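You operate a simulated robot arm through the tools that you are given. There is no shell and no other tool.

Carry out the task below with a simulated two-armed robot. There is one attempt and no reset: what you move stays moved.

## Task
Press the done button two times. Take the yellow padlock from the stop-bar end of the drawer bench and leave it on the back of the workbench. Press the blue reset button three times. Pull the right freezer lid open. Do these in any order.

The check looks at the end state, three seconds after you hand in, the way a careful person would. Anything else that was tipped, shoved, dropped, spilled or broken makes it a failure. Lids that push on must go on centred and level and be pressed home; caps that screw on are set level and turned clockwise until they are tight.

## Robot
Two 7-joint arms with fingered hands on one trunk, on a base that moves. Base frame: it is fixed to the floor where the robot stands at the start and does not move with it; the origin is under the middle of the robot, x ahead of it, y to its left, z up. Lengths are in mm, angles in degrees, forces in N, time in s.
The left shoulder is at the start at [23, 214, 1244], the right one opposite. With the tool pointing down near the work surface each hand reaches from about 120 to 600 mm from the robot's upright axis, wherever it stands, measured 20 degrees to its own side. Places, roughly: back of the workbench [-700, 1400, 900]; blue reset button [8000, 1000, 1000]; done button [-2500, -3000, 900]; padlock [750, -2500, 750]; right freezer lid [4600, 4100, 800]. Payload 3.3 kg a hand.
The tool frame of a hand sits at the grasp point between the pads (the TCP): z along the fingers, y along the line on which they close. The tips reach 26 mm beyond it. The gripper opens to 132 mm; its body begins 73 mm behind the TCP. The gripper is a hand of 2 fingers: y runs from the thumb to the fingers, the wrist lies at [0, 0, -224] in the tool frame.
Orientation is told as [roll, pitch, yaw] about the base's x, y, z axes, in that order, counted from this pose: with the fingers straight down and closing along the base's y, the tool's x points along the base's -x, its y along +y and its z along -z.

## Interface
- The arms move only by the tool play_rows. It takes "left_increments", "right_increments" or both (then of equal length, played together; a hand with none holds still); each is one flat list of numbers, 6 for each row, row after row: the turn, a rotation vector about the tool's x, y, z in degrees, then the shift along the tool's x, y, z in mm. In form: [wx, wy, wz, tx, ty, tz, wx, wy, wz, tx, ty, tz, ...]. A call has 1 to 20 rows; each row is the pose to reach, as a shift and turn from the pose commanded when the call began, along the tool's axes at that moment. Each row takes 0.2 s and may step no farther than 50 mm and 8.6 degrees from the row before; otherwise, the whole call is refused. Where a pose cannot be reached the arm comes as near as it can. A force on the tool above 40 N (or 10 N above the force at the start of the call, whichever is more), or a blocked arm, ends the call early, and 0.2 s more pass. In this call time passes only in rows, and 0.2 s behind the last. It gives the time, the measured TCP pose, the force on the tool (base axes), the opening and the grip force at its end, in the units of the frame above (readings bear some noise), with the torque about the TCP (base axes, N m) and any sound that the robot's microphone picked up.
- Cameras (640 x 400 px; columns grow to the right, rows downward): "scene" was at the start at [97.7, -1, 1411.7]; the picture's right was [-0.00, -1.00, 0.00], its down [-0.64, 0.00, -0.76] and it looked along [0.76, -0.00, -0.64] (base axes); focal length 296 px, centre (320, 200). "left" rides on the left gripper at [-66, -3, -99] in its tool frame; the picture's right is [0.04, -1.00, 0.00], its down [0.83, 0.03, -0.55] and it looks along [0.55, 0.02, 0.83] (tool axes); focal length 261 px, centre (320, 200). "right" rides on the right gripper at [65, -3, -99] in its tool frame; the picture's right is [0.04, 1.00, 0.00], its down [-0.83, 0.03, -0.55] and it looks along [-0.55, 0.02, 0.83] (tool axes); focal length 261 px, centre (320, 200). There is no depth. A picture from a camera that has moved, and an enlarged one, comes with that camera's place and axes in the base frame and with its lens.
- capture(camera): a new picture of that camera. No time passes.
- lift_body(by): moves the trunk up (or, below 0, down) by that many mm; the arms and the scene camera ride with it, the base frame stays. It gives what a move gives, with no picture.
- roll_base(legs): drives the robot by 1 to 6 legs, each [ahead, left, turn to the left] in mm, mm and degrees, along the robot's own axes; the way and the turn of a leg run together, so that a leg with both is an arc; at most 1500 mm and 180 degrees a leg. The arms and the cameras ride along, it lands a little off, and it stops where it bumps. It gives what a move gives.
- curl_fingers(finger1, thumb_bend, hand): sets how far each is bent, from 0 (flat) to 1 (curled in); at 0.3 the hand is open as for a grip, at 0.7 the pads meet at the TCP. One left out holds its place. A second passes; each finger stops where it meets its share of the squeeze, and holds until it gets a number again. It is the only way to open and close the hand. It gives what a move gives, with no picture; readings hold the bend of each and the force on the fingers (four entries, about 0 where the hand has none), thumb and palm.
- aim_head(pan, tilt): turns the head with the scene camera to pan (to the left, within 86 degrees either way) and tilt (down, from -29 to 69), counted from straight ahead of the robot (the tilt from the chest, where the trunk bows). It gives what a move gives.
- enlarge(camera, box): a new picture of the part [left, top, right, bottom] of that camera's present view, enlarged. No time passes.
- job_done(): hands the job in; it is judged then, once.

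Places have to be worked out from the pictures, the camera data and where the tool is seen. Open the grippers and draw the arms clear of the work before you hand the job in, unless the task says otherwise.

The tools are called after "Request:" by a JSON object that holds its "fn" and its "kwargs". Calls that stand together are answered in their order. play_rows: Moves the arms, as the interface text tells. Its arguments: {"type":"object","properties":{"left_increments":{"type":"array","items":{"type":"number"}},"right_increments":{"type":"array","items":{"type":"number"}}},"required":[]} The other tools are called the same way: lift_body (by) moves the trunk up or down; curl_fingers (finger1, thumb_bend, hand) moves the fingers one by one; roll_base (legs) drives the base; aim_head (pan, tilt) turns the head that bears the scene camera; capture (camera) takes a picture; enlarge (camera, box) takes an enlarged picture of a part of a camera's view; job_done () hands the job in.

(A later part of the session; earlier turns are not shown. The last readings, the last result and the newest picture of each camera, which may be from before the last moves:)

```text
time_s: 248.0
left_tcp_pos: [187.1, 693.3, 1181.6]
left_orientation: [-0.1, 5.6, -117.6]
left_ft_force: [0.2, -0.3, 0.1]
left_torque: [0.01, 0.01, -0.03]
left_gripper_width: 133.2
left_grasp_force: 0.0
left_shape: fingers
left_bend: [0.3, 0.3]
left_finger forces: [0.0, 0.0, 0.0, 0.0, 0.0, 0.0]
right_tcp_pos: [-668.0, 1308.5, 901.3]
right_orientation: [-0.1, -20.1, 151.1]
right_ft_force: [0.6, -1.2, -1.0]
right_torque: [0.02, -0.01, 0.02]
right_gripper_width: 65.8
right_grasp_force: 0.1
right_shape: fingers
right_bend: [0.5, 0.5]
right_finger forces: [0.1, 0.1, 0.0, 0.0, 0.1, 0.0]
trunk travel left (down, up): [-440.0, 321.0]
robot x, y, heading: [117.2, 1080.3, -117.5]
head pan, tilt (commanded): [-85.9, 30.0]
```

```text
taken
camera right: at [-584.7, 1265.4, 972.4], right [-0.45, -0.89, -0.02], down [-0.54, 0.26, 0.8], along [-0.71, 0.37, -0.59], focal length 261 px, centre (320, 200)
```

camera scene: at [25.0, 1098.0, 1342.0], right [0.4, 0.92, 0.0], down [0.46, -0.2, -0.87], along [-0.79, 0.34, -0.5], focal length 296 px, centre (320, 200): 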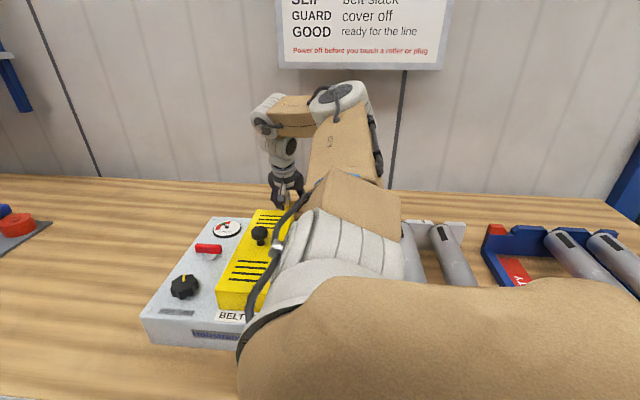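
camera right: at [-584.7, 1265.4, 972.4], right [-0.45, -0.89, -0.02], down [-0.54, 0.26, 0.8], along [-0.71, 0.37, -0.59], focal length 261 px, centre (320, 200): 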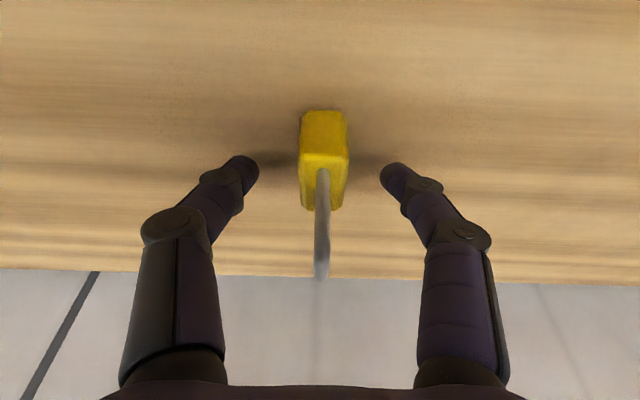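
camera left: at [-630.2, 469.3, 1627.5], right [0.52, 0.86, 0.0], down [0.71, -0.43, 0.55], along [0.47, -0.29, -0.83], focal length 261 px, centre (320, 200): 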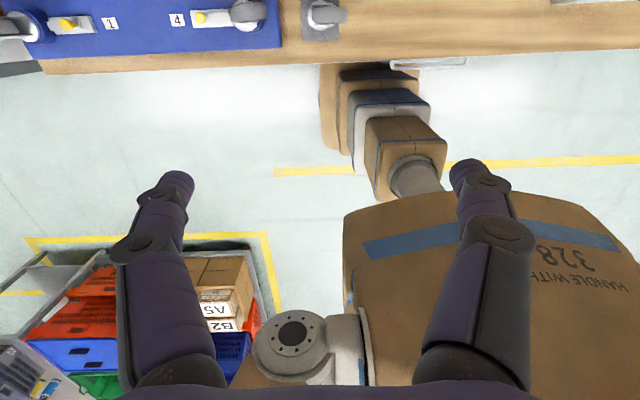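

The padlock stands upright and free at about [-671, 1311], behind the tester. I raise the trunk 300 mm straight up, check it, then slide the base away from the bench before folding the arm.

Request:
{"fn": "lift_body", "kwargs": {"by": 300}}

Request:
{"fn": "capture", "kwargs": {"camera": "right"}}

Request:
{"fn": "roll_base", "kwargs": {"legs": [[0, 900, 0]]}}

Request:
{"fn": "aim_head", "kwargs": {"pan": -75, "tilt": 25}}

Request:
{"fn": "capture", "kwargs": {"camera": "scene"}}

```text
time_s: 251.0
left_tcp_pos: [187.5, 692.5, 1482.0]
left_orientation: [-0.1, 5.6, -117.4]
left_ft_force: [0.1, -0.1, -0.1]
left_torque: [-0.02, -0.04, 0.01]
left_gripper_width: 133.0
left_grasp_force: 0.0
left_shape: fingers
left_bend: [0.3, 0.3]
left_finger forces: [0.0, 0.0, 0.0, 0.1, 0.1, 0.1]
right_tcp_pos: [-668.1, 1307.6, 1201.8]
right_orientation: [-0.1, -20.0, 151.0]
right_ft_force: [0.4, 0.0, -0.1]
right_torque: [0.01, 0.02, 0.01]
right_gripper_width: 65.7
right_grasp_force: 0.0
right_shape: fingers
right_bend: [0.5, 0.5]
right_finger forces: [0.0, 0.0, 0.0, 0.0, 0.0, 0.1]
trunk travel left (down, up): [-740.0, 21.0]
robot x, y, heading: [122.0, 1083.5, -117.4]
head pan, tilt (commanded): [-85.9, 30.0]
```

```text
taken
camera right: at [-584.7, 1265.1, 1272.7], right [-0.45, -0.89, -0.02], down [-0.54, 0.26, 0.8], along [-0.71, 0.37, -0.59], focal length 261 px, centre (320, 200)
```

right: 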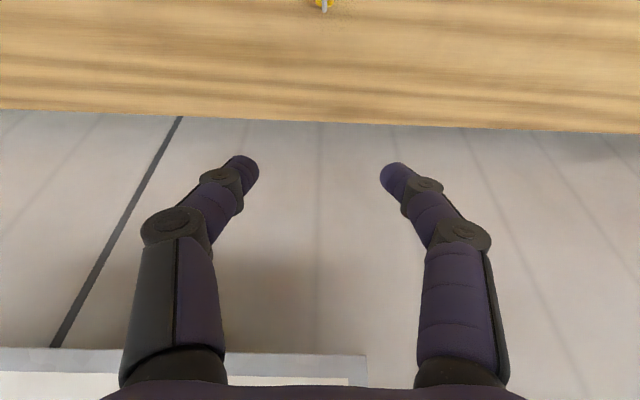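

```text
time_s: 255.7
left_tcp_pos: [989.8, 281.4, 1481.6]
left_orientation: [-0.1, 5.7, -117.0]
left_ft_force: [0.1, -0.1, 0.2]
left_torque: [0.0, -0.01, 0.0]
left_gripper_width: 132.9
left_grasp_force: 0.0
left_shape: fingers
left_bend: [0.3, 0.3]
left_finger forces: [0.0, 0.0, 0.1, 0.0, 0.1, 0.1]
right_tcp_pos: [129.5, 889.3, 1201.5]
right_orientation: [-0.1, -20.1, 151.6]
right_ft_force: [0.4, 0.0, -0.2]
right_torque: [-0.01, 0.01, 0.02]
right_gripper_width: 65.5
right_grasp_force: 0.1
right_shape: fingers
right_bend: [0.5, 0.5]
right_finger forces: [0.0, 0.0, 0.0, 0.0, 0.0, 0.0]
trunk travel left (down, up): [-740.0, 21.0]
robot x, y, heading: [918.0, 673.2, -116.9]
head pan, tilt (commanded): [-85.9, 30.0]
```

```text
time_s: 256.4
left_tcp_pos: [990.0, 281.2, 1481.9]
left_orientation: [-0.1, 5.5, -117.0]
left_ft_force: [-0.1, -0.8, -0.7]
left_torque: [0.0, 0.0, 0.01]
left_gripper_width: 132.9
left_grasp_force: 0.0
left_shape: fingers
left_bend: [0.3, 0.3]
left_finger forces: [0.0, 0.1, 0.1, 0.0, 0.0, 0.1]
right_tcp_pos: [128.8, 888.8, 1201.5]
right_orientation: [-0.1, -20.0, 151.7]
right_ft_force: [0.6, -1.7, 0.3]
right_torque: [0.03, 0.02, -0.02]
right_gripper_width: 65.8
right_grasp_force: 0.0
right_shape: fingers
right_bend: [0.5, 0.5]
right_finger forces: [0.0, 0.0, 0.0, 0.1, 0.0, 0.0]
trunk travel left (down, up): [-740.0, 21.0]
robot x, y, heading: [917.4, 668.0, -116.8]
head pan, tilt (commanded): [-75.0, 25.0]
```

```text
taken
camera scene: at [823.1, 678.8, 1650.3], right [0.21, 0.98, 0.0], down [0.41, -0.09, -0.91], along [-0.89, 0.19, -0.42], focal length 296 px, centre (320, 200)
```

scene: 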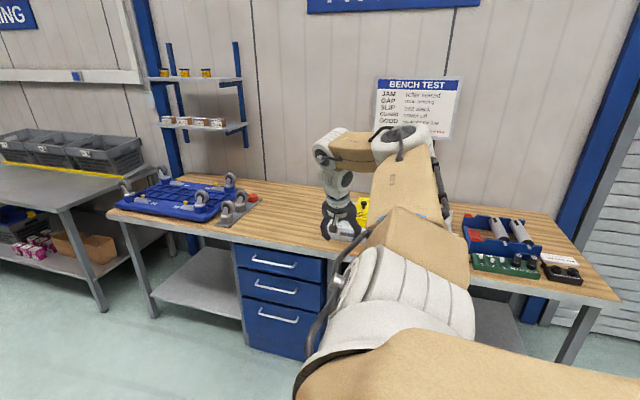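

The padlock stays behind the tester, and the base is now 900 mm from the bench. In this open space I fold the right arm: pull in, then sweep back to the front.

Request:
{"fn": "play_rows", "kwargs": {"right_increments": [0, 0, 0, 35.2, 0, -12.8, 0, 0, 0, 70.5, 0, -25.7, 0, 0, 0, 105.7, 0, -38.5, 0, 0, 0, 141, 0, -51.3]}}

Request:
{"fn": "play_rows", "kwargs": {"right_increments": [-2.05, 0, -5.64, 16.8, 44.7, -6.1, -4.1, 0, -11.28, 37.9, 87.3, -13.8, -6.16, 0, -16.91, 63.1, 127.4, -22.9, -8.21, 0, -22.55, 92.1, 164.3, -33.5, -10.26, 0, -28.19, 124.5, 197.9, -45.3, -12.31, 0, -33.83, 160, 227.7, -58.2, -14.36, 0, -39.47, 198.4, 253.3, -72.2, -16.42, 0, -45.11, 238.9, 274.6, -86.9, -18.47, 0, -50.74, 281.3, 291.2, -102.4, -20.52, 0, -56.38, 325.2, 303, -118.4, -22.57, 0, -62.02, 370.1, 309.9, -134.7]}}

Request:
{"fn": "aim_head", "kwargs": {"pan": -40, "tilt": 20}}

Request:
{"fn": "capture", "kwargs": {"camera": "scene"}}

```text
time_s: 257.4
left_tcp_pos: [990.9, 280.3, 1481.2]
left_orientation: [-0.2, 5.6, -116.9]
left_ft_force: [-0.1, -0.7, 0.2]
left_torque: [-0.02, -0.01, -0.01]
left_gripper_width: 133.1
left_grasp_force: 0.1
left_shape: fingers
left_bend: [0.3, 0.3]
left_finger forces: [0.0, 0.1, 0.0, 0.1, 0.1, 0.0]
right_tcp_pos: [262.0, 817.7, 1199.6]
right_orientation: [0.0, -20.0, 151.5]
right_ft_force: [-0.7, 0.0, 0.0]
right_torque: [0.02, 0.03, -0.02]
right_gripper_width: 66.0
right_grasp_force: 0.0
right_shape: fingers
right_bend: [0.5, 0.5]
right_finger forces: [0.0, 0.0, 0.0, 0.0, 0.0, 0.1]
trunk travel left (down, up): [-740.0, 21.0]
robot x, y, heading: [919.7, 667.9, -117.2]
head pan, tilt (commanded): [-75.0, 25.0]
```

```text
time_s: 259.9
left_tcp_pos: [991.3, 280.4, 1482.0]
left_orientation: [-0.2, 5.5, -117.0]
left_ft_force: [0.2, 0.1, 1.2]
left_torque: [-0.01, -0.01, 0.0]
left_gripper_width: 133.0
left_grasp_force: 0.1
left_shape: fingers
left_bend: [0.3, 0.3]
left_finger forces: [0.0, 0.0, 0.1, 0.0, 0.1, 0.0]
right_tcp_pos: [440.0, 397.4, 1217.5]
right_orientation: [0.2, -20.0, -142.3]
right_ft_force: [0.0, 0.4, 0.4]
right_torque: [-0.01, 0.0, 0.03]
right_gripper_width: 66.4
right_grasp_force: 0.0
right_shape: fingers
right_bend: [0.5, 0.5]
right_finger forces: [0.0, 0.1, 0.0, 0.0, 0.0, 0.0]
right hand out of reach, approached as far as the arm can: row 10, 11
trunk travel left (down, up): [-740.0, 21.0]
robot x, y, heading: [916.9, 669.0, -116.9]
head pan, tilt (commanded): [-75.0, 25.0]
```

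```text
time_s: 260.9
left_tcp_pos: [990.2, 281.6, 1482.6]
left_orientation: [-0.1, 5.6, -116.9]
left_ft_force: [-0.2, 0.0, 0.5]
left_torque: [0.01, 0.01, 0.03]
left_gripper_width: 133.1
left_grasp_force: 0.0
left_shape: fingers
left_bend: [0.3, 0.3]
left_finger forces: [0.0, 0.1, 0.1, 0.0, 0.0, 0.1]
right_tcp_pos: [438.5, 396.3, 1215.9]
right_orientation: [0.3, -20.0, -142.5]
right_ft_force: [0.4, -0.4, 0.0]
right_torque: [-0.01, -0.03, 0.02]
right_gripper_width: 66.4
right_grasp_force: 0.0
right_shape: fingers
right_bend: [0.5, 0.5]
right_finger forces: [0.0, 0.0, 0.0, 0.1, 0.0, 0.0]
trunk travel left (down, up): [-740.0, 21.0]
robot x, y, heading: [918.8, 673.6, -117.1]
head pan, tilt (commanded): [-40.0, 20.0]
```

```text
taken
camera scene: at [827.5, 623.4, 1658.4], right [-0.39, 0.92, 0.0], down [0.32, 0.13, -0.94], along [-0.87, -0.37, -0.34], focal length 296 px, centre (320, 200)
```

scene: 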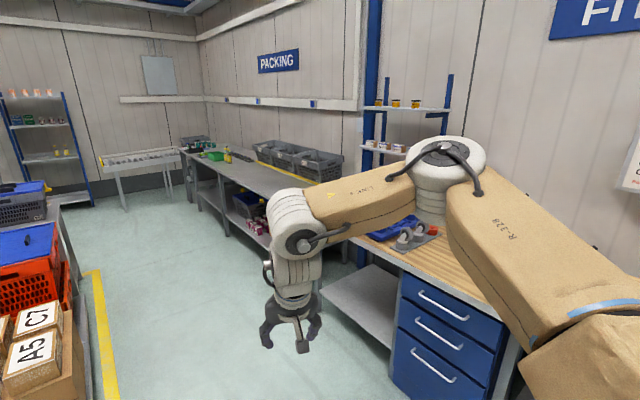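

Arm is back in front. I bring the hand to the carrying pose, lower the trunk to its start height, and turn to face the far (chilled) end of the hall.

Request:
{"fn": "play_rows", "kwargs": {"right_increments": [-0.89, 3.93, -5.03, 14.2, 25.7, -23.7, -1.77, 7.87, -10.06, 28.5, 51.3, -47.4, -2.66, 11.8, -15.09, 42.7, 77, -71.2, -3.54, 15.74, -20.12, 57, 102.6, -94.9, -4.43, 19.67, -25.15, 71.2, 128.3, -118.6]}}

Request:
{"fn": "roll_base", "kwargs": {"legs": [[0, 0, 178]]}}

Request:
{"fn": "lift_body", "kwargs": {"by": -200}}

Request:
{"fn": "aim_head", "kwargs": {"pan": 0, "tilt": 10}}

Request:
{"fn": "capture", "kwargs": {"camera": "scene"}}

Request:
{"fn": "aim_head", "kwargs": {"pan": -50, "tilt": 10}}

Request:
{"fn": "capture", "kwargs": {"camera": "scene"}}

```text
time_s: 262.1
left_tcp_pos: [992.5, 281.4, 1481.1]
left_orientation: [-0.1, 5.6, -117.0]
left_ft_force: [0.5, 0.8, 0.3]
left_torque: [0.01, 0.04, 0.03]
left_gripper_width: 133.3
left_grasp_force: 0.0
left_shape: fingers
left_bend: [0.3, 0.3]
left_finger forces: [0.0, 0.0, 0.1, 0.0, 0.0, 0.0]
right_tcp_pos: [534.1, 459.6, 1307.9]
right_orientation: [0.5, -0.5, -117.4]
right_ft_force: [1.0, 0.3, -0.2]
right_torque: [-0.01, 0.0, 0.01]
right_gripper_width: 66.1
right_grasp_force: 0.0
right_shape: fingers
right_bend: [0.5, 0.5]
right_finger forces: [0.0, 0.1, 0.0, 0.1, 0.0, 0.1]
right hand out of reach, approached as far as the arm can: row 1, 2, 3, 4, 5
trunk travel left (down, up): [-740.0, 21.0]
robot x, y, heading: [918.3, 671.3, -116.9]
head pan, tilt (commanded): [-40.0, 20.0]
```

```text
time_s: 269.6
left_tcp_pos: [875.6, 1062.8, 1482.2]
left_orientation: [-0.1, 5.7, 59.0]
left_ft_force: [-0.3, -0.4, 0.6]
left_torque: [0.04, -0.02, -0.01]
left_gripper_width: 133.1
left_grasp_force: 0.0
left_shape: fingers
left_bend: [0.3, 0.3]
left_finger forces: [0.1, 0.0, 0.0, 0.0, 0.0, 0.0]
right_tcp_pos: [1320.4, 854.5, 1308.0]
right_orientation: [0.4, -0.5, 58.5]
right_ft_force: [0.1, -0.1, -0.6]
right_torque: [-0.02, -0.02, -0.03]
right_gripper_width: 66.3
right_grasp_force: 0.1
right_shape: fingers
right_bend: [0.5, 0.5]
right_finger forces: [0.0, 0.0, 0.0, 0.0, 0.1, 0.0]
trunk travel left (down, up): [-740.0, 21.0]
robot x, y, heading: [918.2, 669.8, 59.2]
head pan, tilt (commanded): [-40.0, 20.0]
```

```text
time_s: 271.8
left_tcp_pos: [876.3, 1062.3, 1283.1]
left_orientation: [0.0, 5.6, 59.0]
left_ft_force: [0.7, -0.2, 0.1]
left_torque: [-0.04, 0.03, 0.02]
left_gripper_width: 133.0
left_grasp_force: 0.1
left_shape: fingers
left_bend: [0.3, 0.3]
left_finger forces: [0.0, 0.0, 0.0, 0.0, 0.1, 0.1]
right_tcp_pos: [1320.4, 854.2, 1108.4]
right_orientation: [0.4, -0.6, 58.5]
right_ft_force: [0.6, 0.0, 0.2]
right_torque: [0.0, 0.03, -0.01]
right_gripper_width: 66.1
right_grasp_force: 0.1
right_shape: fingers
right_bend: [0.5, 0.5]
right_finger forces: [0.1, 0.1, 0.0, 0.0, 0.0, 0.1]
trunk travel left (down, up): [-540.0, 221.0]
robot x, y, heading: [922.6, 673.9, 59.0]
head pan, tilt (commanded): [-40.0, 20.0]
```

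```text
time_s: 272.9
left_tcp_pos: [876.0, 1063.2, 1281.4]
left_orientation: [-0.1, 5.6, 59.0]
left_ft_force: [-0.1, 0.7, 0.7]
left_torque: [-0.02, 0.01, 0.02]
left_gripper_width: 133.0
left_grasp_force: 0.1
left_shape: fingers
left_bend: [0.3, 0.3]
left_finger forces: [0.0, 0.0, 0.0, 0.0, 0.0, 0.0]
right_tcp_pos: [1320.7, 853.9, 1108.4]
right_orientation: [0.5, -0.6, 58.5]
right_ft_force: [-0.2, -0.4, 0.3]
right_torque: [0.02, 0.01, 0.01]
right_gripper_width: 66.3
right_grasp_force: 0.0
right_shape: fingers
right_bend: [0.5, 0.5]
right_finger forces: [0.0, 0.0, 0.0, 0.1, 0.0, 0.0]
trunk travel left (down, up): [-540.0, 221.0]
robot x, y, heading: [919.8, 671.5, 59.0]
head pan, tilt (commanded): [0.0, 10.0]
```

```text
taken
camera scene: at [973.1, 760.3, 1474.6], right [0.86, -0.52, 0.0], down [-0.09, -0.15, -0.98], along [0.51, 0.84, -0.17], focal length 296 px, centre (320, 200)
```

scene: 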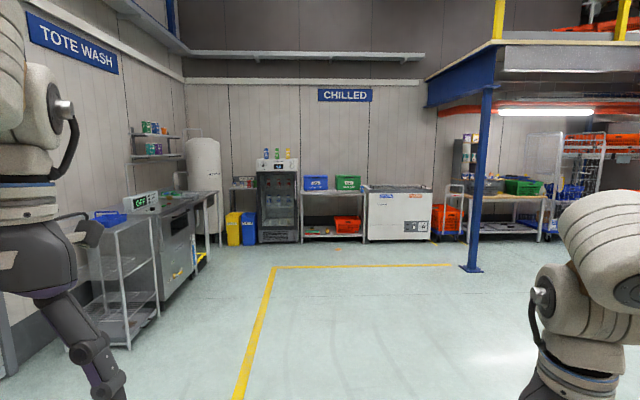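

```text
time_s: 274.1
left_tcp_pos: [876.9, 1061.1, 1281.9]
left_orientation: [-0.1, 5.5, 58.9]
left_ft_force: [0.7, -0.1, -0.3]
left_torque: [0.03, -0.02, -0.02]
left_gripper_width: 133.1
left_grasp_force: 0.1
left_shape: fingers
left_bend: [0.3, 0.3]
left_finger forces: [0.0, 0.0, 0.0, 0.0, 0.1, 0.0]
right_tcp_pos: [1320.4, 854.6, 1107.2]
right_orientation: [0.4, -0.6, 58.5]
right_ft_force: [-0.5, 1.0, 0.7]
right_torque: [-0.03, 0.01, 0.04]
right_gripper_width: 66.4
right_grasp_force: 0.0
right_shape: fingers
right_bend: [0.5, 0.5]
right_finger forces: [0.1, 0.0, 0.1, 0.1, 0.0, 0.0]
trunk travel left (down, up): [-540.0, 221.0]
robot x, y, heading: [918.5, 669.7, 58.9]
head pan, tilt (commanded): [-50.0, 10.0]
```

```text
taken
camera scene: at [1016.9, 695.3, 1474.6], right [0.16, -0.99, 0.0], down [-0.17, -0.03, -0.98], along [0.97, 0.15, -0.17], focal length 296 px, centre (320, 200)
```

scene: 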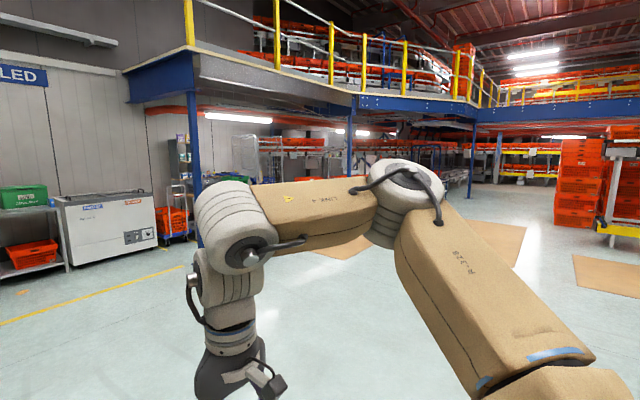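

The chest freezer stands at the chilled wall, straight ahead-right. I zoom in on it.

Request:
{"fn": "aim_head", "kwargs": {"pan": -10, "tilt": 10}}

Request:
{"fn": "enlarge", "kwargs": {"camera": "scene", "box": [240, 150, 400, 260]}}

```text
time_s: 275.1
left_tcp_pos: [876.3, 1062.7, 1282.4]
left_orientation: [0.0, 5.6, 59.0]
left_ft_force: [-0.9, 1.3, -0.3]
left_torque: [0.01, 0.0, 0.02]
left_gripper_width: 133.0
left_grasp_force: 0.0
left_shape: fingers
left_bend: [0.3, 0.3]
left_finger forces: [0.0, 0.0, 0.0, 0.0, 0.0, 0.1]
right_tcp_pos: [1320.0, 853.9, 1107.4]
right_orientation: [0.3, -0.7, 58.4]
right_ft_force: [0.6, 0.7, -0.3]
right_torque: [0.04, -0.01, -0.03]
right_gripper_width: 66.3
right_grasp_force: 0.0
right_shape: fingers
right_bend: [0.5, 0.5]
right_finger forces: [0.0, 0.1, 0.1, 0.0, 0.1, 0.0]
trunk travel left (down, up): [-540.0, 221.0]
robot x, y, heading: [917.9, 668.2, 59.1]
head pan, tilt (commanded): [-10.0, 10.0]
```

```text
3.64 times, centred on (320, 205) of scene
camera zoom: at [986.2, 750.7, 1474.6], right [0.75, -0.66, 0.0], down [-0.11, -0.13, -0.98], along [0.65, 0.74, -0.17], focal length 1076 px, centre (320, 182)
```

zoom: 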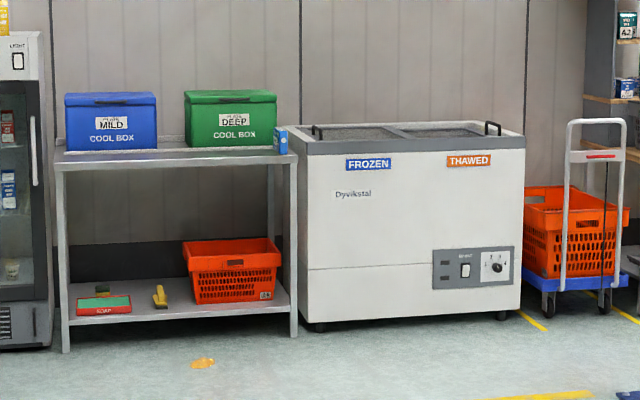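

It is a chest freezer with two sliding top lids and handles at the outer ends. I drive toward it along the open floor, keeping left of the blue column.

Request:
{"fn": "roll_base", "kwargs": {"legs": [[1300, -330, 2.3], [1300, -330, 0], [1200, -320, 0]]}}

Request:
{"fn": "aim_head", "kwargs": {"pan": -10, "tilt": 20}}

Request:
{"fn": "capture", "kwargs": {"camera": "scene"}}

```text
time_s: 294.1
left_tcp_pos: [3595.1, 3903.1, 1282.2]
left_orientation: [-0.2, 5.6, 60.1]
left_ft_force: [0.7, -0.5, 0.2]
left_torque: [-0.02, -0.01, -0.03]
left_gripper_width: 133.3
left_grasp_force: 0.0
left_shape: fingers
left_bend: [0.3, 0.3]
left_finger forces: [0.1, 0.0, 0.1, 0.1, 0.1, 0.1]
right_tcp_pos: [4042.1, 3702.9, 1107.2]
right_orientation: [0.4, -0.5, 59.4]
right_ft_force: [0.2, -0.4, -0.3]
right_torque: [-0.02, -0.02, -0.03]
right_gripper_width: 66.2
right_grasp_force: 0.1
right_shape: fingers
right_bend: [0.5, 0.5]
right_finger forces: [0.1, 0.0, 0.0, 0.0, 0.1, 0.1]
trunk travel left (down, up): [-540.0, 221.0]
robot x, y, heading: [3644.4, 3512.2, 59.9]
head pan, tilt (commanded): [-10.0, 10.0]
```

```text
time_s: 294.8
left_tcp_pos: [3594.4, 3902.8, 1281.1]
left_orientation: [-0.1, 5.6, 60.0]
left_ft_force: [-0.2, 0.1, 0.2]
left_torque: [0.0, -0.03, -0.01]
left_gripper_width: 132.9
left_grasp_force: 0.0
left_shape: fingers
left_bend: [0.3, 0.3]
left_finger forces: [0.1, 0.1, 0.0, 0.1, 0.0, 0.0]
right_tcp_pos: [4043.6, 3702.8, 1107.8]
right_orientation: [0.5, -0.7, 59.4]
right_ft_force: [0.9, 0.3, 0.8]
right_torque: [0.0, 0.02, -0.01]
right_gripper_width: 66.2
right_grasp_force: 0.0
right_shape: fingers
right_bend: [0.5, 0.5]
right_finger forces: [0.0, 0.0, 0.0, 0.0, 0.1, 0.0]
trunk travel left (down, up): [-540.0, 221.0]
robot x, y, heading: [3646.0, 3510.9, 60.4]
head pan, tilt (commanded): [-10.0, 20.0]
```

```text
taken
camera scene: at [3709.6, 3593.9, 1458.4], right [0.77, -0.64, 0.0], down [-0.22, -0.26, -0.94], along [0.6, 0.72, -0.34], focal length 296 px, centre (320, 200)
```

scene: 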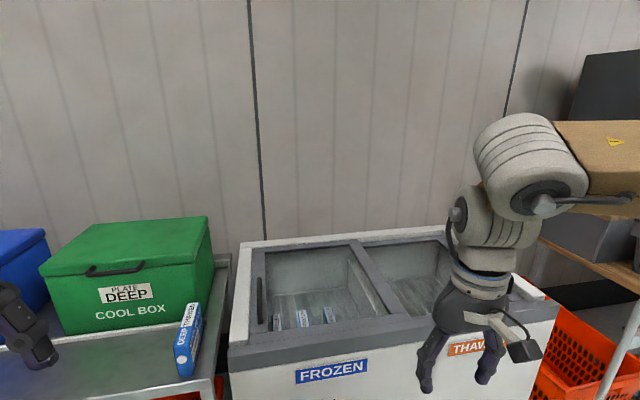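

I'm in front of the freezer, nearer its left half. I shift right 380 mm to face the right lid and look down at it.

Request:
{"fn": "roll_base", "kwargs": {"legs": [[0, -380, 1.0]]}}

Request:
{"fn": "aim_head", "kwargs": {"pan": 5, "tilt": 40}}

Request:
{"fn": "capture", "kwargs": {"camera": "scene"}}

Request:
{"fn": "capture", "kwargs": {"camera": "right"}}

```text
time_s: 297.2
left_tcp_pos: [3917.1, 3716.4, 1281.7]
left_orientation: [-0.1, 5.5, 60.7]
left_ft_force: [0.1, 0.0, 0.0]
left_torque: [0.03, 0.05, -0.01]
left_gripper_width: 133.1
left_grasp_force: 0.1
left_shape: fingers
left_bend: [0.3, 0.3]
left_finger forces: [0.1, 0.0, 0.0, 0.0, 0.1, 0.0]
right_tcp_pos: [4367.4, 3522.0, 1108.3]
right_orientation: [0.3, -0.6, 60.2]
right_ft_force: [0.1, -1.1, 0.5]
right_torque: [0.05, 0.0, -0.03]
right_gripper_width: 66.4
right_grasp_force: 0.0
right_shape: fingers
right_bend: [0.5, 0.5]
right_finger forces: [0.0, 0.0, 0.0, 0.1, 0.0, 0.0]
trunk travel left (down, up): [-540.0, 221.0]
robot x, y, heading: [3968.6, 3322.5, 60.6]
head pan, tilt (commanded): [-10.0, 20.0]
```

```text
time_s: 298.0
left_tcp_pos: [3916.2, 3716.9, 1281.3]
left_orientation: [-0.1, 5.6, 60.7]
left_ft_force: [0.0, 0.5, 0.3]
left_torque: [-0.03, -0.01, 0.02]
left_gripper_width: 133.0
left_grasp_force: 0.0
left_shape: fingers
left_bend: [0.3, 0.3]
left_finger forces: [0.0, 0.0, 0.0, 0.0, 0.0, 0.1]
right_tcp_pos: [4365.9, 3522.0, 1107.6]
right_orientation: [0.4, -0.6, 60.2]
right_ft_force: [0.4, -0.2, 0.4]
right_torque: [0.0, -0.05, -0.02]
right_gripper_width: 66.2
right_grasp_force: 0.1
right_shape: fingers
right_bend: [0.5, 0.5]
right_finger forces: [0.0, 0.0, 0.1, 0.1, 0.1, 0.0]
trunk travel left (down, up): [-540.0, 221.0]
robot x, y, heading: [3968.1, 3325.6, 60.8]
head pan, tilt (commanded): [5.0, 40.0]
```

```text
taken
camera scene: at [4010.9, 3414.7, 1427.0], right [0.91, -0.41, 0.0], down [-0.26, -0.59, -0.77], along [0.32, 0.7, -0.64], focal length 296 px, centre (320, 200)
```

scene: 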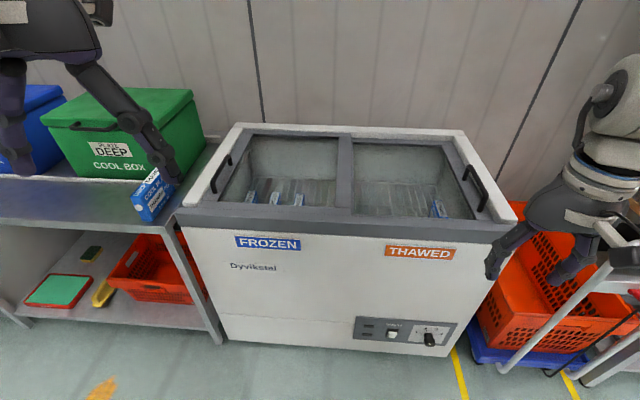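

```text
taken
camera right: at [4334.7, 3463.2, 1206.7], right [-0.89, 0.46, 0.01], down [0.39, 0.73, 0.56], along [0.26, 0.5, -0.83], focal length 261 px, centre (320, 200)
```

right: 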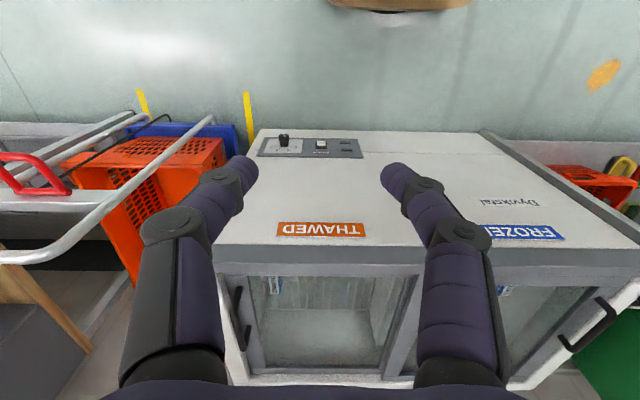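

The freezer's two sliding glass lids are clear now, the right lid having a bar handle at its right end. I zoom in on the lid details.

Request:
{"fn": "enlarge", "kwargs": {"camera": "scene", "box": [200, 110, 360, 230]}}

Request:
{"fn": "enlarge", "kwargs": {"camera": "scene", "box": [340, 110, 530, 260]}}

```text
3.33 times, centred on (280, 170) of scene
camera zoom: at [4010.9, 3414.7, 1427.0], right [0.91, -0.41, 0.0], down [-0.26, -0.59, -0.77], along [0.32, 0.7, -0.64], focal length 986 px, centre (453, 300)
```

zoom: 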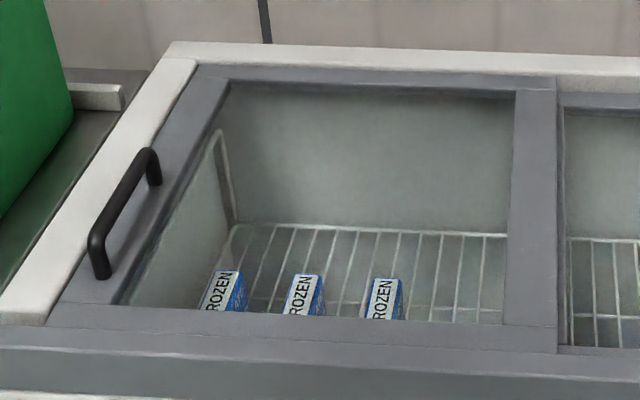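

```text
2.67 times, centred on (435, 185) of scene
camera zoom: at [4010.9, 3414.7, 1427.0], right [0.91, -0.41, 0.0], down [-0.26, -0.59, -0.77], along [0.32, 0.7, -0.64], focal length 789 px, centre (13, 240)
```

zoom: 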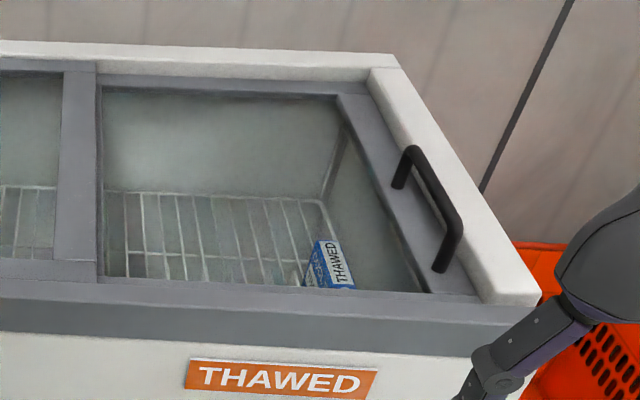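

The left lid sits slightly above the right one, so the right lid slides left beneath it. I zoom with the wrist camera to pin down the handle position.

Request:
{"fn": "enlarge", "kwargs": {"camera": "right", "box": [200, 260, 300, 380]}}

Request:
{"fn": "enlarge", "kwargs": {"camera": "scene", "box": [440, 150, 520, 225]}}

```text
3.33 times, centred on (250, 320) of right
camera zoom: at [4334.7, 3463.2, 1206.7], right [-0.89, 0.46, 0.01], down [0.39, 0.73, 0.56], along [0.26, 0.5, -0.83], focal length 869 px, centre (553, -200)
```

zoom: 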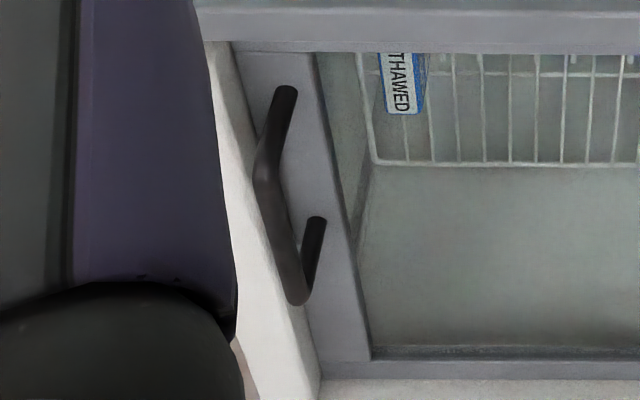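

```text
5.33 times, centred on (480, 188) of scene
camera zoom: at [4010.9, 3414.7, 1427.0], right [0.91, -0.41, 0.0], down [-0.26, -0.59, -0.77], along [0.32, 0.7, -0.64], focal length 1578 px, centre (-533, 267)
```

zoom: 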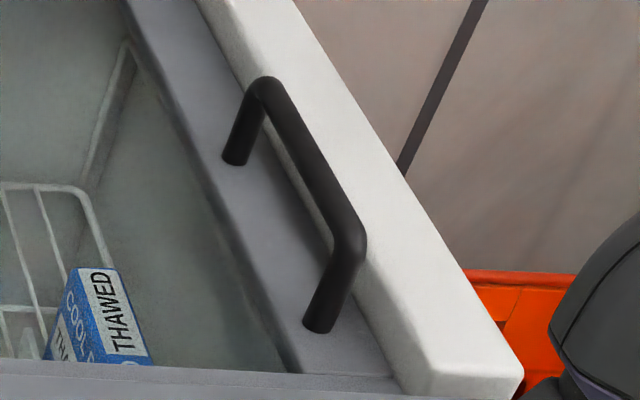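

The handle bar is centred near [4794, 3915, 865], running front-to-back, 919 mm ahead and 432 mm right of me. I lower the trunk 100 mm and move 395 mm closer, 30 mm right.

Request:
{"fn": "lift_body", "kwargs": {"by": -100}}

Request:
{"fn": "roll_base", "kwargs": {"legs": [[0, -30, 0.5], [395, 0, 0]]}}

Request:
{"fn": "aim_head", "kwargs": {"pan": -20, "tilt": 50}}

Request:
{"fn": "capture", "kwargs": {"camera": "scene"}}

Request:
{"fn": "capture", "kwargs": {"camera": "right"}}

Request:
{"fn": "capture", "kwargs": {"camera": "left"}}

```text
time_s: 299.4
left_tcp_pos: [3916.3, 3716.9, 1183.2]
left_orientation: [-0.1, 5.6, 60.7]
left_ft_force: [0.9, 0.8, -0.4]
left_torque: [-0.03, 0.01, 0.01]
left_gripper_width: 133.0
left_grasp_force: 0.1
left_shape: fingers
left_bend: [0.3, 0.3]
left_finger forces: [0.0, 0.1, 0.0, 0.0, 0.1, 0.0]
right_tcp_pos: [4366.5, 3521.7, 1007.5]
right_orientation: [0.4, -0.6, 60.1]
right_ft_force: [-0.3, 0.2, -0.1]
right_torque: [0.03, -0.01, 0.01]
right_gripper_width: 66.3
right_grasp_force: 0.0
right_shape: fingers
right_bend: [0.5, 0.5]
right_finger forces: [0.0, 0.0, 0.1, 0.0, 0.1, 0.1]
trunk travel left (down, up): [-440.0, 321.0]
robot x, y, heading: [3968.4, 3323.4, 60.8]
head pan, tilt (commanded): [5.0, 40.0]
```

```text
time_s: 302.3
left_tcp_pos: [4126.4, 4046.7, 1181.1]
left_orientation: [-0.1, 5.6, 61.2]
left_ft_force: [0.2, 0.0, -0.3]
left_torque: [0.0, 0.02, -0.02]
left_gripper_width: 133.0
left_grasp_force: 0.1
left_shape: fingers
left_bend: [0.3, 0.3]
left_finger forces: [0.0, 0.0, 0.0, 0.0, 0.0, 0.0]
right_tcp_pos: [4579.6, 3857.3, 1007.4]
right_orientation: [0.2, -0.5, 60.7]
right_ft_force: [-0.7, -0.3, 0.4]
right_torque: [0.03, 0.0, 0.01]
right_gripper_width: 66.4
right_grasp_force: 0.1
right_shape: fingers
right_bend: [0.5, 0.5]
right_finger forces: [0.0, 0.0, 0.1, 0.1, 0.0, 0.1]
trunk travel left (down, up): [-440.0, 321.0]
robot x, y, heading: [4183.5, 3654.8, 61.5]
head pan, tilt (commanded): [5.0, 40.0]
```

```text
time_s: 303.1
left_tcp_pos: [4126.9, 4046.1, 1181.6]
left_orientation: [-0.1, 5.6, 61.2]
left_ft_force: [0.6, 0.2, -0.1]
left_torque: [-0.01, -0.02, -0.02]
left_gripper_width: 133.0
left_grasp_force: 0.0
left_shape: fingers
left_bend: [0.3, 0.3]
left_finger forces: [0.0, 0.0, 0.0, 0.0, 0.1, 0.0]
right_tcp_pos: [4579.9, 3857.1, 1006.9]
right_orientation: [0.4, -0.6, 60.7]
right_ft_force: [0.1, -0.8, -0.5]
right_torque: [-0.02, 0.01, -0.03]
right_gripper_width: 66.5
right_grasp_force: 0.1
right_shape: fingers
right_bend: [0.5, 0.5]
right_finger forces: [0.0, 0.1, 0.0, 0.0, 0.0, 0.0]
trunk travel left (down, up): [-440.0, 321.0]
robot x, y, heading: [4187.4, 3658.8, 61.3]
head pan, tilt (commanded): [-20.0, 50.0]
```

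```text
taken
camera scene: at [4252.5, 3724.5, 1312.4], right [0.66, -0.75, 0.0], down [-0.57, -0.51, -0.64], along [0.48, 0.42, -0.77], focal length 296 px, centre (320, 200)
```

scene: 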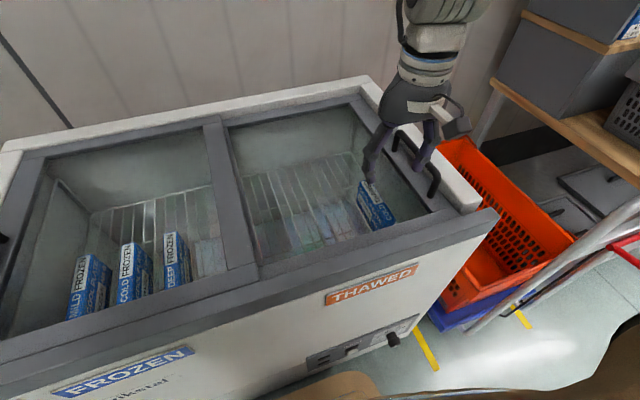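

```text
taken
camera right: at [4548.5, 3796.8, 1106.7], right [-0.89, 0.45, 0.01], down [0.38, 0.74, 0.56], along [0.25, 0.5, -0.83], focal length 261 px, centre (320, 200)
```

right: 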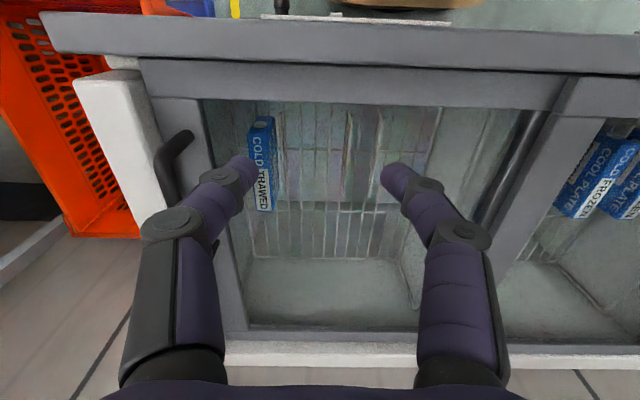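

```text
taken
camera left: at [4165.6, 4109.8, 1275.0], right [0.86, -0.52, 0.01], down [-0.4, -0.66, 0.63], along [-0.32, -0.54, -0.78], focal length 261 px, centre (320, 200)
```

left: 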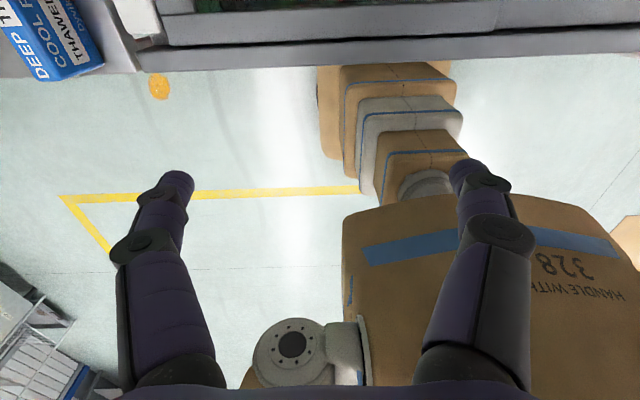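

Handle is at about f=518, 410 mm right. I move 30 mm closer, then bring the right hand over the bar, stopping about 80 mm above it.

Request:
{"fn": "roll_base", "kwargs": {"legs": [[30, 0, 0]]}}

Request:
{"fn": "play_rows", "kwargs": {"right_increments": [0, 0, 0, -24.8, -32, 11, 0, 0, 0, -49.6, -64, 22, 0, 0, 0, -74.4, -96, 33, 0, 0, 0, -99.2, -128, 44, 0, 0, 0, -124, -160, 55]}}

Request:
{"fn": "capture", "kwargs": {"camera": "right"}}

Request:
{"fn": "capture", "kwargs": {"camera": "scene"}}

```text
time_s: 304.0
left_tcp_pos: [4133.2, 4062.5, 1181.9]
left_orientation: [0.0, 5.5, 61.5]
left_ft_force: [-1.7, -0.6, -0.1]
left_torque: [-0.04, -0.04, 0.0]
left_gripper_width: 133.2
left_grasp_force: 0.1
left_shape: fingers
left_bend: [0.3, 0.3]
left_finger forces: [0.0, 0.0, 0.0, 0.0, 0.0, 0.1]
right_tcp_pos: [4586.2, 3873.4, 1008.5]
right_orientation: [0.4, -0.7, 60.9]
right_ft_force: [-0.4, -0.7, 0.2]
right_torque: [-0.04, 0.02, 0.03]
right_gripper_width: 66.4
right_grasp_force: 0.0
right_shape: fingers
right_bend: [0.5, 0.5]
right_finger forces: [0.0, 0.0, 0.0, 0.0, 0.0, 0.0]
trunk travel left (down, up): [-440.0, 321.0]
robot x, y, heading: [4194.8, 3672.7, 61.5]
head pan, tilt (commanded): [-20.0, 50.0]
```

```text
time_s: 305.2
left_tcp_pos: [4133.7, 4062.2, 1181.4]
left_orientation: [-0.1, 5.5, 61.5]
left_ft_force: [1.1, 0.4, -0.3]
left_torque: [0.02, -0.01, 0.0]
left_gripper_width: 133.2
left_grasp_force: 0.1
left_shape: fingers
left_bend: [0.3, 0.3]
left_finger forces: [0.1, 0.0, 0.0, 0.0, 0.1, 0.1]
right_tcp_pos: [4784.5, 3898.8, 950.1]
right_orientation: [0.4, -0.6, 60.9]
right_ft_force: [0.5, -0.4, 0.6]
right_torque: [0.03, -0.01, 0.0]
right_gripper_width: 66.3
right_grasp_force: 0.1
right_shape: fingers
right_bend: [0.5, 0.5]
right_finger forces: [0.0, 0.1, 0.1, 0.1, 0.1, 0.0]
right hand out of reach, approached as far as the arm can: row 5
trunk travel left (down, up): [-440.0, 321.0]
robot x, y, heading: [4194.3, 3673.7, 61.5]
head pan, tilt (commanded): [-20.0, 50.0]
```

```text
taken
camera right: at [4754.0, 3839.3, 1049.3], right [-0.89, 0.45, 0.01], down [0.38, 0.74, 0.56], along [0.25, 0.51, -0.83], focal length 261 px, centre (320, 200)
```

right: 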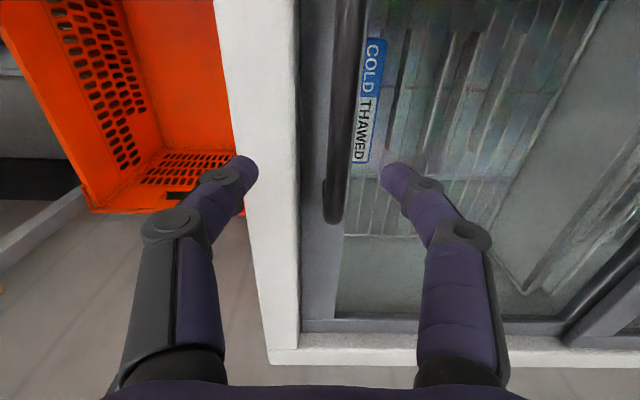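

```text
taken
camera scene: at [4259.9, 3740.8, 1312.4], right [0.66, -0.75, 0.0], down [-0.57, -0.51, -0.64], along [0.48, 0.43, -0.77], focal length 296 px, centre (320, 200)
```

scene: 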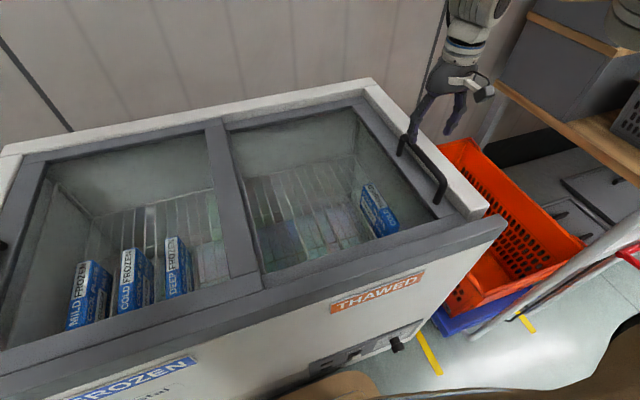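

The bar runs 13 mm left of the TCP with its centre about 22 mm nearer to me. I correct for that and descend to TCP z≈880 so the fingertips straddle the bar above the white rim.

Request:
{"fn": "play_rows", "kwargs": {"right_increments": [0, 0, 0, 12, 8, 25, 0, 0, 0, 22, 13.4, 45, 0, 0, 0, 22, 13.4, 60, 0, 0, 0, 22, 13.4, 70]}}

Request:
{"fn": "capture", "kwargs": {"camera": "right"}}

Request:
{"fn": "enlarge", "kwargs": {"camera": "scene", "box": [360, 50, 520, 230]}}

```text
time_s: 306.2
left_tcp_pos: [4131.3, 4062.5, 1181.7]
left_orientation: [-0.2, 5.4, 61.6]
left_ft_force: [-0.7, 1.0, 0.2]
left_torque: [0.03, 0.03, -0.02]
left_gripper_width: 132.8
left_grasp_force: 0.0
left_shape: fingers
left_bend: [0.3, 0.3]
left_finger forces: [0.0, 0.0, 0.1, 0.1, 0.1, 0.0]
right_tcp_pos: [4758.9, 3886.8, 882.2]
right_orientation: [0.3, -0.8, 60.9]
right_ft_force: [-0.4, -1.8, 18.2]
right_torque: [-0.48, -0.58, -0.09]
right_gripper_width: 67.5
right_grasp_force: 8.1
right_shape: fingers
right_bend: [0.5, 0.5]
right_finger forces: [0.0, 0.0, 0.0, 0.0, 16.9, 0.0]
trunk travel left (down, up): [-440.0, 321.0]
robot x, y, heading: [4193.5, 3677.1, 61.4]
head pan, tilt (commanded): [-20.0, 50.0]
```

```text
taken
camera right: at [4728.9, 3827.7, 981.6], right [-0.89, 0.45, 0.0], down [0.37, 0.74, 0.56], along [0.25, 0.51, -0.83], focal length 261 px, centre (320, 200)
```

right: 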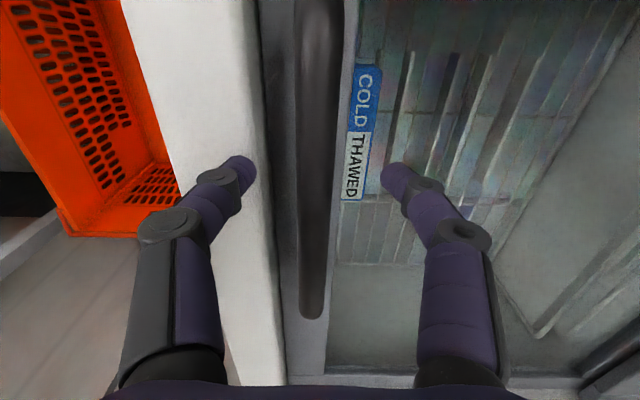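

```text
2.22 times, centred on (440, 140) of scene
camera zoom: at [4257.1, 3740.3, 1312.8], right [0.66, -0.75, 0.0], down [-0.57, -0.51, -0.64], along [0.48, 0.43, -0.77], focal length 658 px, centre (53, 333)
```

zoom: 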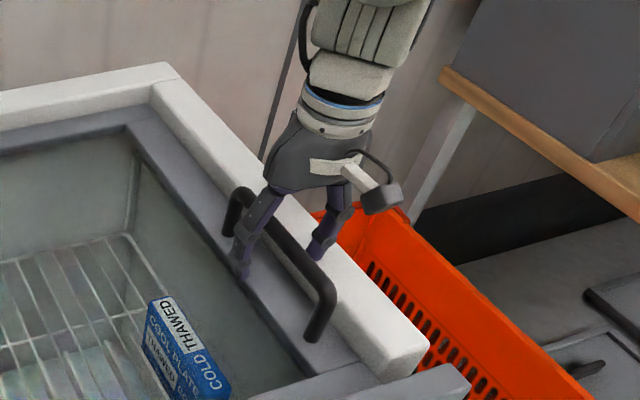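

The outer finger is resting on the white rim (z≈856), which is nearly as high as the bar. I raise 4–5 mm to clear the rim and close on the top of the bar.

Request:
{"fn": "play_rows", "kwargs": {"right_increments": [0, 0, 0, 0, -1, -5, 0, 0, 0, 0, -1, -5]}}

Request:
{"fn": "curl_fingers", "kwargs": {"hand": "right", "finger1": 0.7, "thumb_bend": 0.7}}

Request:
{"fn": "capture", "kwargs": {"camera": "right"}}

Request:
{"fn": "enlarge", "kwargs": {"camera": "scene", "box": [360, 50, 520, 230]}}

```text
time_s: 306.8
left_tcp_pos: [4132.5, 4062.6, 1182.3]
left_orientation: [-0.2, 5.6, 61.5]
left_ft_force: [-0.3, 0.5, 0.7]
left_torque: [0.01, -0.03, -0.02]
left_gripper_width: 133.1
left_grasp_force: 0.0
left_shape: fingers
left_bend: [0.3, 0.3]
left_finger forces: [0.1, 0.0, 0.1, 0.0, 0.0, 0.1]
right_tcp_pos: [4761.5, 3885.7, 884.8]
right_orientation: [0.2, -0.4, 60.8]
right_ft_force: [0.3, -0.9, 0.5]
right_torque: [0.01, 0.01, -0.01]
right_gripper_width: 66.4
right_grasp_force: 0.0
right_shape: fingers
right_bend: [0.5, 0.5]
right_finger forces: [0.1, 0.0, 0.1, 0.0, 0.1, 0.0]
trunk travel left (down, up): [-440.0, 321.0]
robot x, y, heading: [4193.8, 3672.6, 61.6]
head pan, tilt (commanded): [-20.0, 50.0]
```

```text
time_s: 307.8
left_tcp_pos: [4131.9, 4062.2, 1181.7]
left_orientation: [0.0, 5.6, 61.5]
left_ft_force: [0.1, 0.7, 0.6]
left_torque: [-0.01, 0.01, -0.01]
left_gripper_width: 133.2
left_grasp_force: 0.2
left_shape: fingers
left_bend: [0.3, 0.3]
left_finger forces: [0.0, 0.1, 0.0, 0.1, 0.0, 0.0]
right_tcp_pos: [4760.8, 3885.4, 884.0]
right_orientation: [0.4, -0.6, 60.8]
right_ft_force: [0.1, -0.6, -0.8]
right_torque: [-0.03, 0.02, 0.01]
right_gripper_width: 3.0
right_grasp_force: 0.5
right_shape: fingers
right_bend: [0.7, 0.7]
right_finger forces: [0.0, 0.0, 0.1, 0.0, 0.8, 0.0]
trunk travel left (down, up): [-440.0, 321.0]
robot x, y, heading: [4190.6, 3668.4, 61.6]
head pan, tilt (commanded): [-20.0, 50.0]
```

```text
taken
camera right: at [4730.8, 3826.7, 984.4], right [-0.89, 0.45, 0.01], down [0.38, 0.74, 0.56], along [0.25, 0.5, -0.83], focal length 261 px, centre (320, 200)
```

right: 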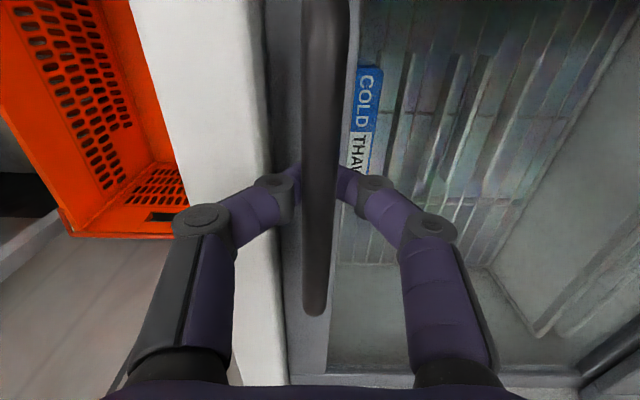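

```text
2.22 times, centred on (440, 140) of scene
camera zoom: at [4259.2, 3740.9, 1312.4], right [0.66, -0.75, 0.0], down [-0.57, -0.51, -0.64], along [0.48, 0.43, -0.77], focal length 658 px, centre (53, 333)
```

zoom: 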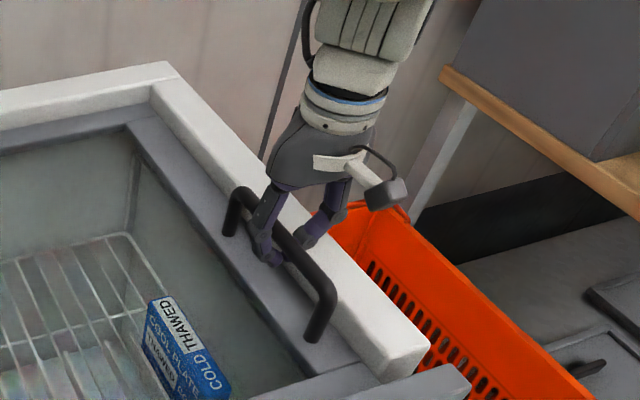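

The fingertips met underneath the bar, so the bar is enclosed by the two fingers — a secure hook. I pull gently to the left 80 mm and watch force and picture.

Request:
{"fn": "play_rows", "kwargs": {"right_increments": [0, 0, 0, 0, 8, 0, 0, 0, 0, 0, 16, 0, 0, 0, 0, 0, 24, 0, 0, 0, 0, 0, 32, 0, 0, 0, 0, 0, 40, 0, 0, 0, 0, 0, 50, 0, 0, 0, 0, 0, 60, 0, 0, 0, 0, 0, 70, 0, 0, 0, 0, 0, 80, 0]}}

Request:
{"fn": "capture", "kwargs": {"camera": "scene"}}

Request:
{"fn": "capture", "kwargs": {"camera": "right"}}

```text
time_s: 309.8
left_tcp_pos: [4132.8, 4063.7, 1182.9]
left_orientation: [0.0, 5.7, 61.5]
left_ft_force: [0.2, -0.1, 0.5]
left_torque: [0.02, 0.0, -0.01]
left_gripper_width: 133.0
left_grasp_force: 0.0
left_shape: fingers
left_bend: [0.3, 0.3]
left_finger forces: [0.0, 0.1, 0.1, 0.0, 0.0, 0.1]
right_tcp_pos: [4692.2, 3913.6, 887.6]
right_orientation: [0.4, -0.6, 60.9]
right_ft_force: [6.2, 0.5, -4.7]
right_torque: [0.05, -0.01, 0.07]
right_gripper_width: 7.9
right_grasp_force: 2.6
right_shape: fingers
right_bend: [0.7, 0.68]
right_finger forces: [0.0, 0.0, 0.1, 0.0, 5.6, 0.1]
right hand out of reach, approached as far as the arm can: row 7, 8, 9
trunk travel left (down, up): [-440.0, 321.0]
robot x, y, heading: [4195.8, 3673.0, 61.7]
head pan, tilt (commanded): [-20.0, 50.0]
```

```text
taken
camera scene: at [4260.0, 3741.3, 1312.3], right [0.66, -0.75, 0.0], down [-0.57, -0.51, -0.64], along [0.48, 0.43, -0.77], focal length 296 px, centre (320, 200)
```

scene: 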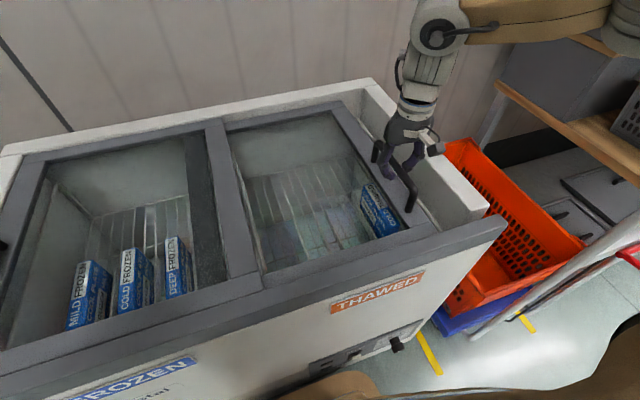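

```text
taken
camera right: at [4662.2, 3853.9, 987.3], right [-0.89, 0.45, 0.01], down [0.38, 0.74, 0.56], along [0.25, 0.51, -0.83], focal length 261 px, centre (320, 200)
```

right: 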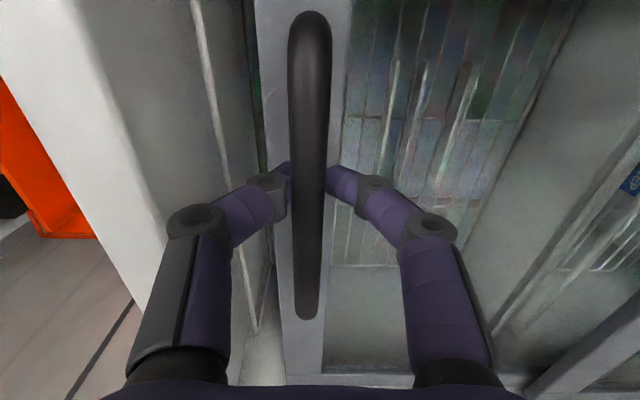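

The lid slides easily (about 6 N) and is open some 70 mm. The arm reports slight reach trouble in this posture, so I continue with another 60 mm and watch.

Request:
{"fn": "play_rows", "kwargs": {"right_increments": [0, 0, 0, 0, 10, 0, 0, 0, 0, 0, 20, 0, 0, 0, 0, 0, 30, 0, 0, 0, 0, 0, 40, 0, 0, 0, 0, 0, 50, 0, 0, 0, 0, 0, 60, 0]}}

Request:
{"fn": "capture", "kwargs": {"camera": "right"}}

```text
time_s: 311.2
left_tcp_pos: [4133.3, 4062.2, 1181.2]
left_orientation: [0.0, 5.7, 61.5]
left_ft_force: [0.3, -0.6, 0.5]
left_torque: [-0.01, -0.03, -0.02]
left_gripper_width: 132.9
left_grasp_force: 0.1
left_shape: fingers
left_bend: [0.3, 0.3]
left_finger forces: [0.1, 0.1, 0.1, 0.0, 0.0, 0.0]
right_tcp_pos: [4650.6, 3909.7, 897.9]
right_orientation: [0.4, -0.8, 60.9]
right_ft_force: [6.5, 3.7, -6.0]
right_torque: [0.1, -0.09, 0.06]
right_gripper_width: 11.7
right_grasp_force: 4.1
right_shape: fingers
right_bend: [0.69, 0.66]
right_finger forces: [1.2, 0.1, 0.0, 0.1, 7.2, 0.0]
right hand out of reach, approached as far as the arm can: row 1, 2, 3, 4, 5, 6
trunk travel left (down, up): [-440.0, 321.0]
robot x, y, heading: [4194.0, 3671.5, 61.4]
head pan, tilt (commanded): [-20.0, 50.0]
```

```text
taken
camera right: at [4618.6, 3850.0, 996.9], right [-0.89, 0.45, 0.01], down [0.38, 0.74, 0.56], along [0.25, 0.51, -0.83], focal length 261 px, centre (320, 200)
```

right: 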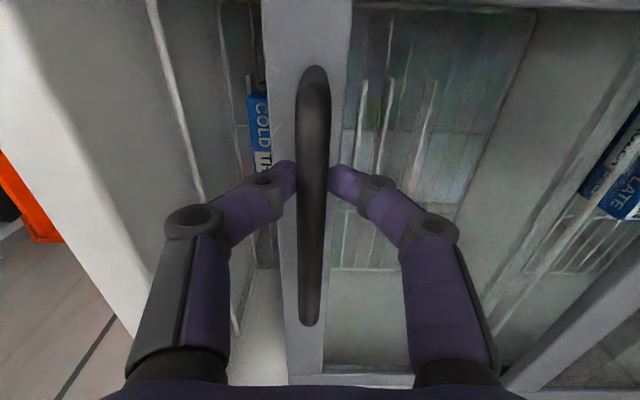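

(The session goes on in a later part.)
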